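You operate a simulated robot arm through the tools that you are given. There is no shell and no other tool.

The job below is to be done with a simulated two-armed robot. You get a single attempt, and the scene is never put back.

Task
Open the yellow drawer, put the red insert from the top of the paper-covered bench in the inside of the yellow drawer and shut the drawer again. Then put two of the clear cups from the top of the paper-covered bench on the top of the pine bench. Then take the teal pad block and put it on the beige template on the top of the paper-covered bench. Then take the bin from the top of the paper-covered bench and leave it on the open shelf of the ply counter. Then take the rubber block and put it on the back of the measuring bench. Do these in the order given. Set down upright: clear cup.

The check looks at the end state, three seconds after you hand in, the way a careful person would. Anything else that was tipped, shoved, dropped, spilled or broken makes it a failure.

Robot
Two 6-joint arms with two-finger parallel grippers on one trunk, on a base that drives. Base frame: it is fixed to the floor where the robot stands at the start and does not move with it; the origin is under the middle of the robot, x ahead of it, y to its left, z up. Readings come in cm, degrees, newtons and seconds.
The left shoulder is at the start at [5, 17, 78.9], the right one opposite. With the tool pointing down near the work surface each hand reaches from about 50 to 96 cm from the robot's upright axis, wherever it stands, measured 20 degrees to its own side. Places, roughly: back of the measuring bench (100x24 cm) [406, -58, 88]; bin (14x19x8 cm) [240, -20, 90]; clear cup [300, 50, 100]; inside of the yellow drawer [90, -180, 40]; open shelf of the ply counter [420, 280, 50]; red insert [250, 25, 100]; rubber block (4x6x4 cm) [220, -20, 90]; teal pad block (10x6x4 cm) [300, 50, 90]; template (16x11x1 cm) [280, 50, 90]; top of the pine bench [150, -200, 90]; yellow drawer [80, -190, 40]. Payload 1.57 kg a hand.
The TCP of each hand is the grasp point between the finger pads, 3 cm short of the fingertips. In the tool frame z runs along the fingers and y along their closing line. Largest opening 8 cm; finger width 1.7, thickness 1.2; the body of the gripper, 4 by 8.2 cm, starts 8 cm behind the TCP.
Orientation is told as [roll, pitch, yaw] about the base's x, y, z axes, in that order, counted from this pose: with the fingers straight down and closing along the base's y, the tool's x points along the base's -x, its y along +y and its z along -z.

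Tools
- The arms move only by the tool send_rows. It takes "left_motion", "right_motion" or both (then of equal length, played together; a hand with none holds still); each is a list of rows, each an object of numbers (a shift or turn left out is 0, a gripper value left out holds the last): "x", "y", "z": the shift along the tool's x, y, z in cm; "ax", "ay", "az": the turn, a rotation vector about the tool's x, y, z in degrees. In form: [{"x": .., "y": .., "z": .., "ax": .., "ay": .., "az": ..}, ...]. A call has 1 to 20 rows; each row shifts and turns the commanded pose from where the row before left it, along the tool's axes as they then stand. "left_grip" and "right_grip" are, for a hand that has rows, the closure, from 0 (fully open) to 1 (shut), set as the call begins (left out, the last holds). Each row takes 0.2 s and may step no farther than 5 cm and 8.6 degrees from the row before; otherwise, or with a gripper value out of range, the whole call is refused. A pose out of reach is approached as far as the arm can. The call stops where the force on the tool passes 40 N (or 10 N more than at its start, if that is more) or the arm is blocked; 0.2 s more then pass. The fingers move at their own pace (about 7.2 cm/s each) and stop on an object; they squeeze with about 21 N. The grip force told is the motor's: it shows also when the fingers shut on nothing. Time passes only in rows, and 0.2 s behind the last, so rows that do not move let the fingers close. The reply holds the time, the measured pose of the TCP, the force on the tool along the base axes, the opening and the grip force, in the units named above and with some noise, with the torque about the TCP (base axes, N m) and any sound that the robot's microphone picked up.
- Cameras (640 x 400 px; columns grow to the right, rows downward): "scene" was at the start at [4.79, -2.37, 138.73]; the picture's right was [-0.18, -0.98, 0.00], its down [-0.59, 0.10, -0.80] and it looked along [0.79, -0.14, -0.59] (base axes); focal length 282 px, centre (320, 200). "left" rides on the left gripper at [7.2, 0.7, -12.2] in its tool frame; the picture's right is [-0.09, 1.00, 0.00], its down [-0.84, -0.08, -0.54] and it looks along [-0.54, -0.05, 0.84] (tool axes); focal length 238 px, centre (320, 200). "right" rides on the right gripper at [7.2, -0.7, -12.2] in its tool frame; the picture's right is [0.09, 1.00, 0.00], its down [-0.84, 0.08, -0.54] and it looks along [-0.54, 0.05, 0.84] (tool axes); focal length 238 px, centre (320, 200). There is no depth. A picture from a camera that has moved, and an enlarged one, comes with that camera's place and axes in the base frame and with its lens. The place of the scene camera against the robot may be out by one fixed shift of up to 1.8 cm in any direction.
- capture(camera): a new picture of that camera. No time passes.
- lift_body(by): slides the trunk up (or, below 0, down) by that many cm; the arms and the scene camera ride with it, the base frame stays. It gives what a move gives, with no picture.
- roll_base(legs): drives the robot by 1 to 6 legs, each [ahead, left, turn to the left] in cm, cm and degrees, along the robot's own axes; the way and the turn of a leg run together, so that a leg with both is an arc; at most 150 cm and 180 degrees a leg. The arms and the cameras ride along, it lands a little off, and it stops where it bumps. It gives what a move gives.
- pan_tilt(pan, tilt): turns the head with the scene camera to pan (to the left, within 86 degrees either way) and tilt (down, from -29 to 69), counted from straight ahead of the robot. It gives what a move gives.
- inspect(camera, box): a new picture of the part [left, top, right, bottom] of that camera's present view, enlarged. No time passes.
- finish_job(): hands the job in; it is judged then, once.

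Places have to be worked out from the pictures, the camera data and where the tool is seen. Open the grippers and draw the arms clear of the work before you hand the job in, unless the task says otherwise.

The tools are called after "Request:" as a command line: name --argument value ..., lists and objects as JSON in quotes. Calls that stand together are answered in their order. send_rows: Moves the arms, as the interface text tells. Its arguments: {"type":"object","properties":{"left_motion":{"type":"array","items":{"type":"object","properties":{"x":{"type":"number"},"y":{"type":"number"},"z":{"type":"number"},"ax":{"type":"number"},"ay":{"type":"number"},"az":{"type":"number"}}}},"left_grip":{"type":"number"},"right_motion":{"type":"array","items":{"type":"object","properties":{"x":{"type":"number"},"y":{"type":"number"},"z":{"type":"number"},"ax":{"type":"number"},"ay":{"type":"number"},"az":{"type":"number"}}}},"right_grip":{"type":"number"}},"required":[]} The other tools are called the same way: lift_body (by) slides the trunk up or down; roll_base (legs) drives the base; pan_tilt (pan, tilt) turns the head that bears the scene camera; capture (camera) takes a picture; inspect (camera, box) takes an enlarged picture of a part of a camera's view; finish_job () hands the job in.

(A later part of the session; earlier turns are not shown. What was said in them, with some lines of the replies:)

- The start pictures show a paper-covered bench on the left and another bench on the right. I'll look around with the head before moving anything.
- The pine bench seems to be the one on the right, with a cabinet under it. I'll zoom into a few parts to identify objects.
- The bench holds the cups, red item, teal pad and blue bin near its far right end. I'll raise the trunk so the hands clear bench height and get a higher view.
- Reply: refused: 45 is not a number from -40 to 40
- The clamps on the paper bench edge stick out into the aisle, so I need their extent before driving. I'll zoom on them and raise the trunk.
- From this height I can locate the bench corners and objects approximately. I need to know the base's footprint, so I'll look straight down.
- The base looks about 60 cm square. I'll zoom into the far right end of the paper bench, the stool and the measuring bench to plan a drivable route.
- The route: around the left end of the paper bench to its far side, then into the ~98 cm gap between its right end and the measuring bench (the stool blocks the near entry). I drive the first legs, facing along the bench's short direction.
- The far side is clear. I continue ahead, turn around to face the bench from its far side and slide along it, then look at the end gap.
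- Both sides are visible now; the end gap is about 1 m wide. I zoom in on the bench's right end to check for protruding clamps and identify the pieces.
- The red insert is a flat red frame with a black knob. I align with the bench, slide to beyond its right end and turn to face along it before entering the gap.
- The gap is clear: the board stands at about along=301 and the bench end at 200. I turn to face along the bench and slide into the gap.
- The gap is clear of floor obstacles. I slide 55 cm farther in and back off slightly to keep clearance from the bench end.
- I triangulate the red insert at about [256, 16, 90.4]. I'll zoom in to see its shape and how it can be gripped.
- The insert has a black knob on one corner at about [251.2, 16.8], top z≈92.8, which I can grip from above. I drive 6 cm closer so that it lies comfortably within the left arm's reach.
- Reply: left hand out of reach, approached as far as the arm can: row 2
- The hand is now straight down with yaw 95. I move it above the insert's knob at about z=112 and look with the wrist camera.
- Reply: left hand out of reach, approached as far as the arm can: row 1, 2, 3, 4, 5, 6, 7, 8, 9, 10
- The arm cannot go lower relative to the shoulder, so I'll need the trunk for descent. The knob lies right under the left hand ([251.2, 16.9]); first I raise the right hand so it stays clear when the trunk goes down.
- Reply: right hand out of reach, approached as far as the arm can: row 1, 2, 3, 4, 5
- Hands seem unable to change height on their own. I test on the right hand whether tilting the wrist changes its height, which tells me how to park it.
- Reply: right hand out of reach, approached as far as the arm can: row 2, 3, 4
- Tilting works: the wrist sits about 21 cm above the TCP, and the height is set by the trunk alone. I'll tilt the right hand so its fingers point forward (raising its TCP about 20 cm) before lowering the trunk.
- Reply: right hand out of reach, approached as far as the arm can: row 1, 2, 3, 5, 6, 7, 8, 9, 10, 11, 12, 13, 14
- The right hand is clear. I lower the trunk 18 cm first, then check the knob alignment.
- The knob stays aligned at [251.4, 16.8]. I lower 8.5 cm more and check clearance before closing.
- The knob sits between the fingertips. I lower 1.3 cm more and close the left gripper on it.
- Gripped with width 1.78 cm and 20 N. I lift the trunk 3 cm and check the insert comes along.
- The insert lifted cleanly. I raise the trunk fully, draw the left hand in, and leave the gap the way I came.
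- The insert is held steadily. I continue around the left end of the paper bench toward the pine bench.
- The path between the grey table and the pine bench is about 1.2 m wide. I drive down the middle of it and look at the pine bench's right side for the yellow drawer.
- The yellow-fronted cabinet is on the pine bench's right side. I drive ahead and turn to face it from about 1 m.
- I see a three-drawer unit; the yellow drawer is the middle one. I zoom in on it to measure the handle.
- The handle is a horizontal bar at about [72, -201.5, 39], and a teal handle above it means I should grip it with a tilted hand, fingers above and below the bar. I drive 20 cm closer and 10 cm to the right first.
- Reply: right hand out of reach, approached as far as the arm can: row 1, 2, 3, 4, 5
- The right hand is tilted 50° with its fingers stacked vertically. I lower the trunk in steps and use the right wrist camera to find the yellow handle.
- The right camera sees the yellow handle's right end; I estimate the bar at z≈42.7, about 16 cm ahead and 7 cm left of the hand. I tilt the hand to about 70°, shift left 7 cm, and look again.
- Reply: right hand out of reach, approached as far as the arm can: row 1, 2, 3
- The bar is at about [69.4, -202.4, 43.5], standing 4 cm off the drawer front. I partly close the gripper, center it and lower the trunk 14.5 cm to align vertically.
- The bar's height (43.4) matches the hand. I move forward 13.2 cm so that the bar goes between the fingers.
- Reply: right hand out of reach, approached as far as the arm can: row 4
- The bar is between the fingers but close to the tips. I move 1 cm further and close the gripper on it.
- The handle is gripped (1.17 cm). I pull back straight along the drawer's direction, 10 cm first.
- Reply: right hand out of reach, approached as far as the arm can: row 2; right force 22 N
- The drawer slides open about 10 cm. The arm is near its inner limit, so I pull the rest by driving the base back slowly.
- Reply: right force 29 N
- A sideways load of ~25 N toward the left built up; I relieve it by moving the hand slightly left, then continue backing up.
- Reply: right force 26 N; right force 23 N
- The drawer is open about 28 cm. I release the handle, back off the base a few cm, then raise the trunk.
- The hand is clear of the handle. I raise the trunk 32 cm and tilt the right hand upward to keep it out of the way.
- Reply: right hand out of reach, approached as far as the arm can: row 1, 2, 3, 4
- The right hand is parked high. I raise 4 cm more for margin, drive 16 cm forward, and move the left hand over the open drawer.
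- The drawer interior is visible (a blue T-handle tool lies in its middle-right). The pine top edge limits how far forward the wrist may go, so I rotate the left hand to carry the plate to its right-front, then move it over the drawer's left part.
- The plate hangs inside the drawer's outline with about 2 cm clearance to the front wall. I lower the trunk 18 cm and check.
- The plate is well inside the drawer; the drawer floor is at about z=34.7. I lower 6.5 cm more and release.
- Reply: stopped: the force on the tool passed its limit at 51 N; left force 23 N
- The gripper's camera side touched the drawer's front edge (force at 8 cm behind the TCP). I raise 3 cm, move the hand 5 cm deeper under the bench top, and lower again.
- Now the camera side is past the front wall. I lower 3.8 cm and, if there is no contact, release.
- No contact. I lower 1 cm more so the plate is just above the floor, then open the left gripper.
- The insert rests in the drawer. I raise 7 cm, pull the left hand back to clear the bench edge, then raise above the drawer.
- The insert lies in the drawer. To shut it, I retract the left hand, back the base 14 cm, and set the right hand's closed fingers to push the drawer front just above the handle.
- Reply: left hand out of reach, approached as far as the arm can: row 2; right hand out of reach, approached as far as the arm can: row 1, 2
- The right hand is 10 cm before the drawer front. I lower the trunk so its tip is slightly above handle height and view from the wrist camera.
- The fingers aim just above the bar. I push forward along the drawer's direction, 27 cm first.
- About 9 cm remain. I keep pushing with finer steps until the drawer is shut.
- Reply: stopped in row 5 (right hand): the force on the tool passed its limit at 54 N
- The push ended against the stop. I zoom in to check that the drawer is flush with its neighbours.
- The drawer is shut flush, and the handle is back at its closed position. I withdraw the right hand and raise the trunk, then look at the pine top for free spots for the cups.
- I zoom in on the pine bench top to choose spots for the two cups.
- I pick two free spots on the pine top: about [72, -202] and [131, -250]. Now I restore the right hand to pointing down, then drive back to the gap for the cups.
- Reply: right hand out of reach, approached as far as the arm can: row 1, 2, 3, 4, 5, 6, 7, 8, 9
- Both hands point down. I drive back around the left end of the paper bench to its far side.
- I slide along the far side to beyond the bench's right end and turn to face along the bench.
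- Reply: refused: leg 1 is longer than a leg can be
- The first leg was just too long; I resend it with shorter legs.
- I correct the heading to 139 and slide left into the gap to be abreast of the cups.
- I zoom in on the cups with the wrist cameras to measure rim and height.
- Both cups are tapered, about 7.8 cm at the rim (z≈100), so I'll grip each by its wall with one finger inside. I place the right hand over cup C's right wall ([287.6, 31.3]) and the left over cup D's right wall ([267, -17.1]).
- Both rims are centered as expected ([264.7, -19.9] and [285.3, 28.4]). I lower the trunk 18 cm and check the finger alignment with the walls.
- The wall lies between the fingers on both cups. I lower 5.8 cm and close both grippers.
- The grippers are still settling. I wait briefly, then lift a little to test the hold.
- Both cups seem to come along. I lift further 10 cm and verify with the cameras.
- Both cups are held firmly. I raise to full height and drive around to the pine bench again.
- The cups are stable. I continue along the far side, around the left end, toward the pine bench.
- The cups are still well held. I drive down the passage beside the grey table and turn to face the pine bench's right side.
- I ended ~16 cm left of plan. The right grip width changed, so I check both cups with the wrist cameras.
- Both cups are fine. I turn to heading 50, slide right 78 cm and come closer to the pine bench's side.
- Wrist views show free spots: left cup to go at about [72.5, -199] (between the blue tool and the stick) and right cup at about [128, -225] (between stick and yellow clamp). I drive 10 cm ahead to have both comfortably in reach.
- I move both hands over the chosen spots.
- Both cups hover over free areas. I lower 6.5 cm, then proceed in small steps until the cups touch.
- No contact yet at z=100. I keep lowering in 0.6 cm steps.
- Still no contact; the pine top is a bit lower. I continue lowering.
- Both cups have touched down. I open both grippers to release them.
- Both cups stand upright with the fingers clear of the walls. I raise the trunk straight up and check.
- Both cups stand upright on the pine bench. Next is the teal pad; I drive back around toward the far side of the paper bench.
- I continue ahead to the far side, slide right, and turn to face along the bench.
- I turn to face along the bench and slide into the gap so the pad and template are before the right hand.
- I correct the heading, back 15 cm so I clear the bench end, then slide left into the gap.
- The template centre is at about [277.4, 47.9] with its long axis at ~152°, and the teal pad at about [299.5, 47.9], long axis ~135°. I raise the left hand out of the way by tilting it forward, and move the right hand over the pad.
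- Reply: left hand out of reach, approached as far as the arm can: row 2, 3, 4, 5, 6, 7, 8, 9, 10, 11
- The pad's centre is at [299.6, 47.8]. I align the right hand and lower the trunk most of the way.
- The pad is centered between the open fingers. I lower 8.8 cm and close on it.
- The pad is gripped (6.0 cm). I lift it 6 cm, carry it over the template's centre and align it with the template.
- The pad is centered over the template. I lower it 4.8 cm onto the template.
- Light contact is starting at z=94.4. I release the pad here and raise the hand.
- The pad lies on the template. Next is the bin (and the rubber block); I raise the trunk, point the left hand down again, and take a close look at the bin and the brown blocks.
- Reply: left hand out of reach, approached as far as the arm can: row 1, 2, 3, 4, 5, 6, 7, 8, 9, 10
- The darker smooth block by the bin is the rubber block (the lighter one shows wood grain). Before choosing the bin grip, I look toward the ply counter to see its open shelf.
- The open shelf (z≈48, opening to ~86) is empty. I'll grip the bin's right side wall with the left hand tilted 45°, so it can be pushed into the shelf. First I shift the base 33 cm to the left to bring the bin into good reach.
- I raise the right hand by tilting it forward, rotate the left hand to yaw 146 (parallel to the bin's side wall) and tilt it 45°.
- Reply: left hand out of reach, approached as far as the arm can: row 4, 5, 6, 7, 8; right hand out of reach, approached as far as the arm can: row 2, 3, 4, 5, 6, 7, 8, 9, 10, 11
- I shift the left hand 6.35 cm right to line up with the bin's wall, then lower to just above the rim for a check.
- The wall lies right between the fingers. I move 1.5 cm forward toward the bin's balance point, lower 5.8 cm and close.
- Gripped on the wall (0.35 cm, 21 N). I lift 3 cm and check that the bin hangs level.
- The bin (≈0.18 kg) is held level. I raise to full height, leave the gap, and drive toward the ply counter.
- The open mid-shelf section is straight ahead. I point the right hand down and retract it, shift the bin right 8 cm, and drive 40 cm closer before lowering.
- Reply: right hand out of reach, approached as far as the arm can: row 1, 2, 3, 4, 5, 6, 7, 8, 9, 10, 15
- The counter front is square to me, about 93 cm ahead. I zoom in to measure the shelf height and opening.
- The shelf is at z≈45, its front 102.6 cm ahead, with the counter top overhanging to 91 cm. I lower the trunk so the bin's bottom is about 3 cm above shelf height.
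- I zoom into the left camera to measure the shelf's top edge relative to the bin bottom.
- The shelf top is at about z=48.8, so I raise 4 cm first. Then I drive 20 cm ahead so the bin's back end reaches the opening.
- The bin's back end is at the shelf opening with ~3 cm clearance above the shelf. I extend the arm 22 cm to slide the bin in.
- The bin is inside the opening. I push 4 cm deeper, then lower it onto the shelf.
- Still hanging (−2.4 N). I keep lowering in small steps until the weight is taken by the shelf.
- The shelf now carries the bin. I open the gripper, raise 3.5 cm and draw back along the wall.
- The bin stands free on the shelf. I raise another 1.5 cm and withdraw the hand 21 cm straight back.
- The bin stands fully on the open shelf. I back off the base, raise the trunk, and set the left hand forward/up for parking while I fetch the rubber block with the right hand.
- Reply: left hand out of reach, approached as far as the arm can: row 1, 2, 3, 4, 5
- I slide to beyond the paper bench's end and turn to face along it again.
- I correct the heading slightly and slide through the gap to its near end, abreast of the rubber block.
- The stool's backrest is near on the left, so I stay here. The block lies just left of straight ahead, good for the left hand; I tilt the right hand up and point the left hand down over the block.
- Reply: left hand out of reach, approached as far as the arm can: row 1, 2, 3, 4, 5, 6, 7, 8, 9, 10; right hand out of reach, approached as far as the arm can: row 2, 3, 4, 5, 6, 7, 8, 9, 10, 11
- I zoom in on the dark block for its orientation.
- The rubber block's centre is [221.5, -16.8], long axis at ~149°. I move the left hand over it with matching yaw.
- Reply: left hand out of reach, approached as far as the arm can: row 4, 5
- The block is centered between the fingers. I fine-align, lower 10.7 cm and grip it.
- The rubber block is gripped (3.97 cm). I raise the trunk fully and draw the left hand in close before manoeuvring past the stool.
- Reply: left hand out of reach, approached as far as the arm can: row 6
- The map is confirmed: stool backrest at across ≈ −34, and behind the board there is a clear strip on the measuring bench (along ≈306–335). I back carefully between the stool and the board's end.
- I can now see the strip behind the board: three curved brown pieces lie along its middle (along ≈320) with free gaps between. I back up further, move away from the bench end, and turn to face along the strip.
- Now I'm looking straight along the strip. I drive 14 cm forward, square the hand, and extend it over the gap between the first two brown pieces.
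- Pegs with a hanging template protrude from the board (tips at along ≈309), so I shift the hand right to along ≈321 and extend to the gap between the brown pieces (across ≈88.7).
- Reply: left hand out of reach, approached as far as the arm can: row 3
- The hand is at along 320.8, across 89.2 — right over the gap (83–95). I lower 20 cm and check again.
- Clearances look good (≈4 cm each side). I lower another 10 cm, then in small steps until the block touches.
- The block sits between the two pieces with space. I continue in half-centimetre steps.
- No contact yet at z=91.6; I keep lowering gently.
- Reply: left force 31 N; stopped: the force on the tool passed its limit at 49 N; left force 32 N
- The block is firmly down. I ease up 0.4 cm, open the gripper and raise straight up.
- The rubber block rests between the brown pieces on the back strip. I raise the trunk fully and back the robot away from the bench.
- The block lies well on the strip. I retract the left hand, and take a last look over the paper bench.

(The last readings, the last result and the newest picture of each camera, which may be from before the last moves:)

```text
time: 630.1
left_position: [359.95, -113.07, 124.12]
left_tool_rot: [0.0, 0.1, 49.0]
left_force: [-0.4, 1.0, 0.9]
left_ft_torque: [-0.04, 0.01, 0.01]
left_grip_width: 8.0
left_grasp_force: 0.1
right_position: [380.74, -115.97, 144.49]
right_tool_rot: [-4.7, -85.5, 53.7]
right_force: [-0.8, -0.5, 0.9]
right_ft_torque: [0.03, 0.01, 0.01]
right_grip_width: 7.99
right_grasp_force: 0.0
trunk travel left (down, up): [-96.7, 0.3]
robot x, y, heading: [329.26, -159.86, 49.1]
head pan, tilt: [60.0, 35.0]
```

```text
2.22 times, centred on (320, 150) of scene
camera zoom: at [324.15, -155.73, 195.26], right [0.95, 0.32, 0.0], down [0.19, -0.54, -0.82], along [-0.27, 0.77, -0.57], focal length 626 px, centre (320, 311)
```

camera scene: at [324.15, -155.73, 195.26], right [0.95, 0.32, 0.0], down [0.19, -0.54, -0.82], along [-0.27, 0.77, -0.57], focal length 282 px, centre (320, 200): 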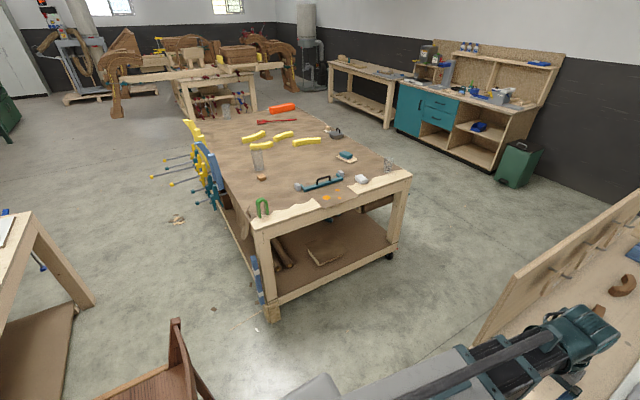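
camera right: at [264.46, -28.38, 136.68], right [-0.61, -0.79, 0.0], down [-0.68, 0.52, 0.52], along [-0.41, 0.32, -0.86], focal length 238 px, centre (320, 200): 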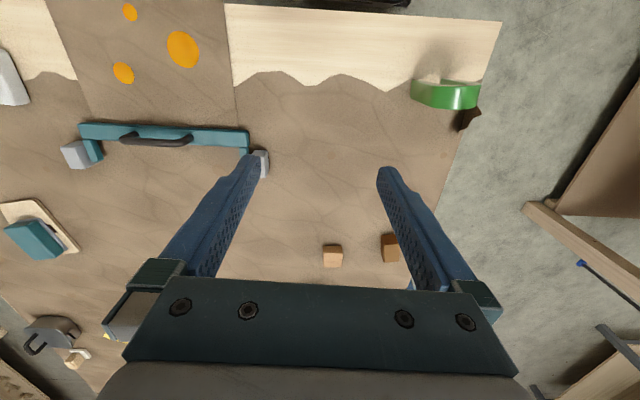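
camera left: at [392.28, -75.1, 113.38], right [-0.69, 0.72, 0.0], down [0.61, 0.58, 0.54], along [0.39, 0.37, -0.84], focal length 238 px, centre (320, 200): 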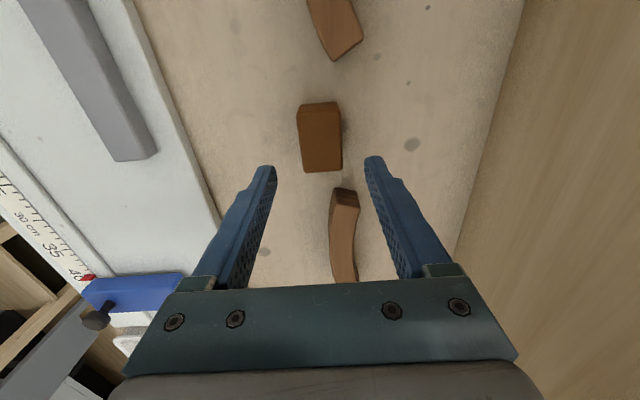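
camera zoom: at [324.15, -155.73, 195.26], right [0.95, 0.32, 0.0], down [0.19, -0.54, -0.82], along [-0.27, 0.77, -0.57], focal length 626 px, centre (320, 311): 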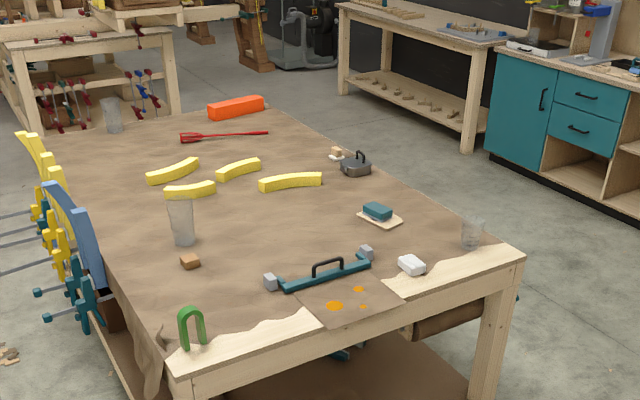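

Everything is as it should be: the pad is on the template, the bin is on the shelf, the other items are undisturbed, and both grippers are open and clear. I hand the job in.

Request:
finish_job

```text
The job is handed in.
```

All five tasks were done in the order you gave, and the job is handed in. The result of the check hasn't come back, so this is only what I saw:

1. **Red insert:** it is lying inside the yellow drawer. I pushed the drawer shut; its front is flush with the drawers above and below.
2. **Clear cups:** two of them stand upright on the pine bench. One is between the blue tool and the long stick; the other is between that stick and the yellow clamp.
3. **Teal pad block:** it rests on the beige template, about 1 cm off centre but fully on it.
4. **Blue bin:** it sits fully inside the open shelf of the ply counter.
5. **Rubber block:** it is on the back of the measuring bench, just behind the board, in the gap between the first two curved brown pieces. I took the smooth, darker brown block as the rubber one because the lighter one showed wood grain.

While lowering the insert, the left gripper pressed on the top edge of the open drawer front with about 50 N. I backed off, moved the hand deeper and continued, and the drawer still shut normally.

At the end I looked over the paper-covered bench and the measuring bench and saw nothing else moved. I did not go back to the pine bench for a last look. Its cups and drawer were as described when I left there. Both grippers are open and the arms are clear.
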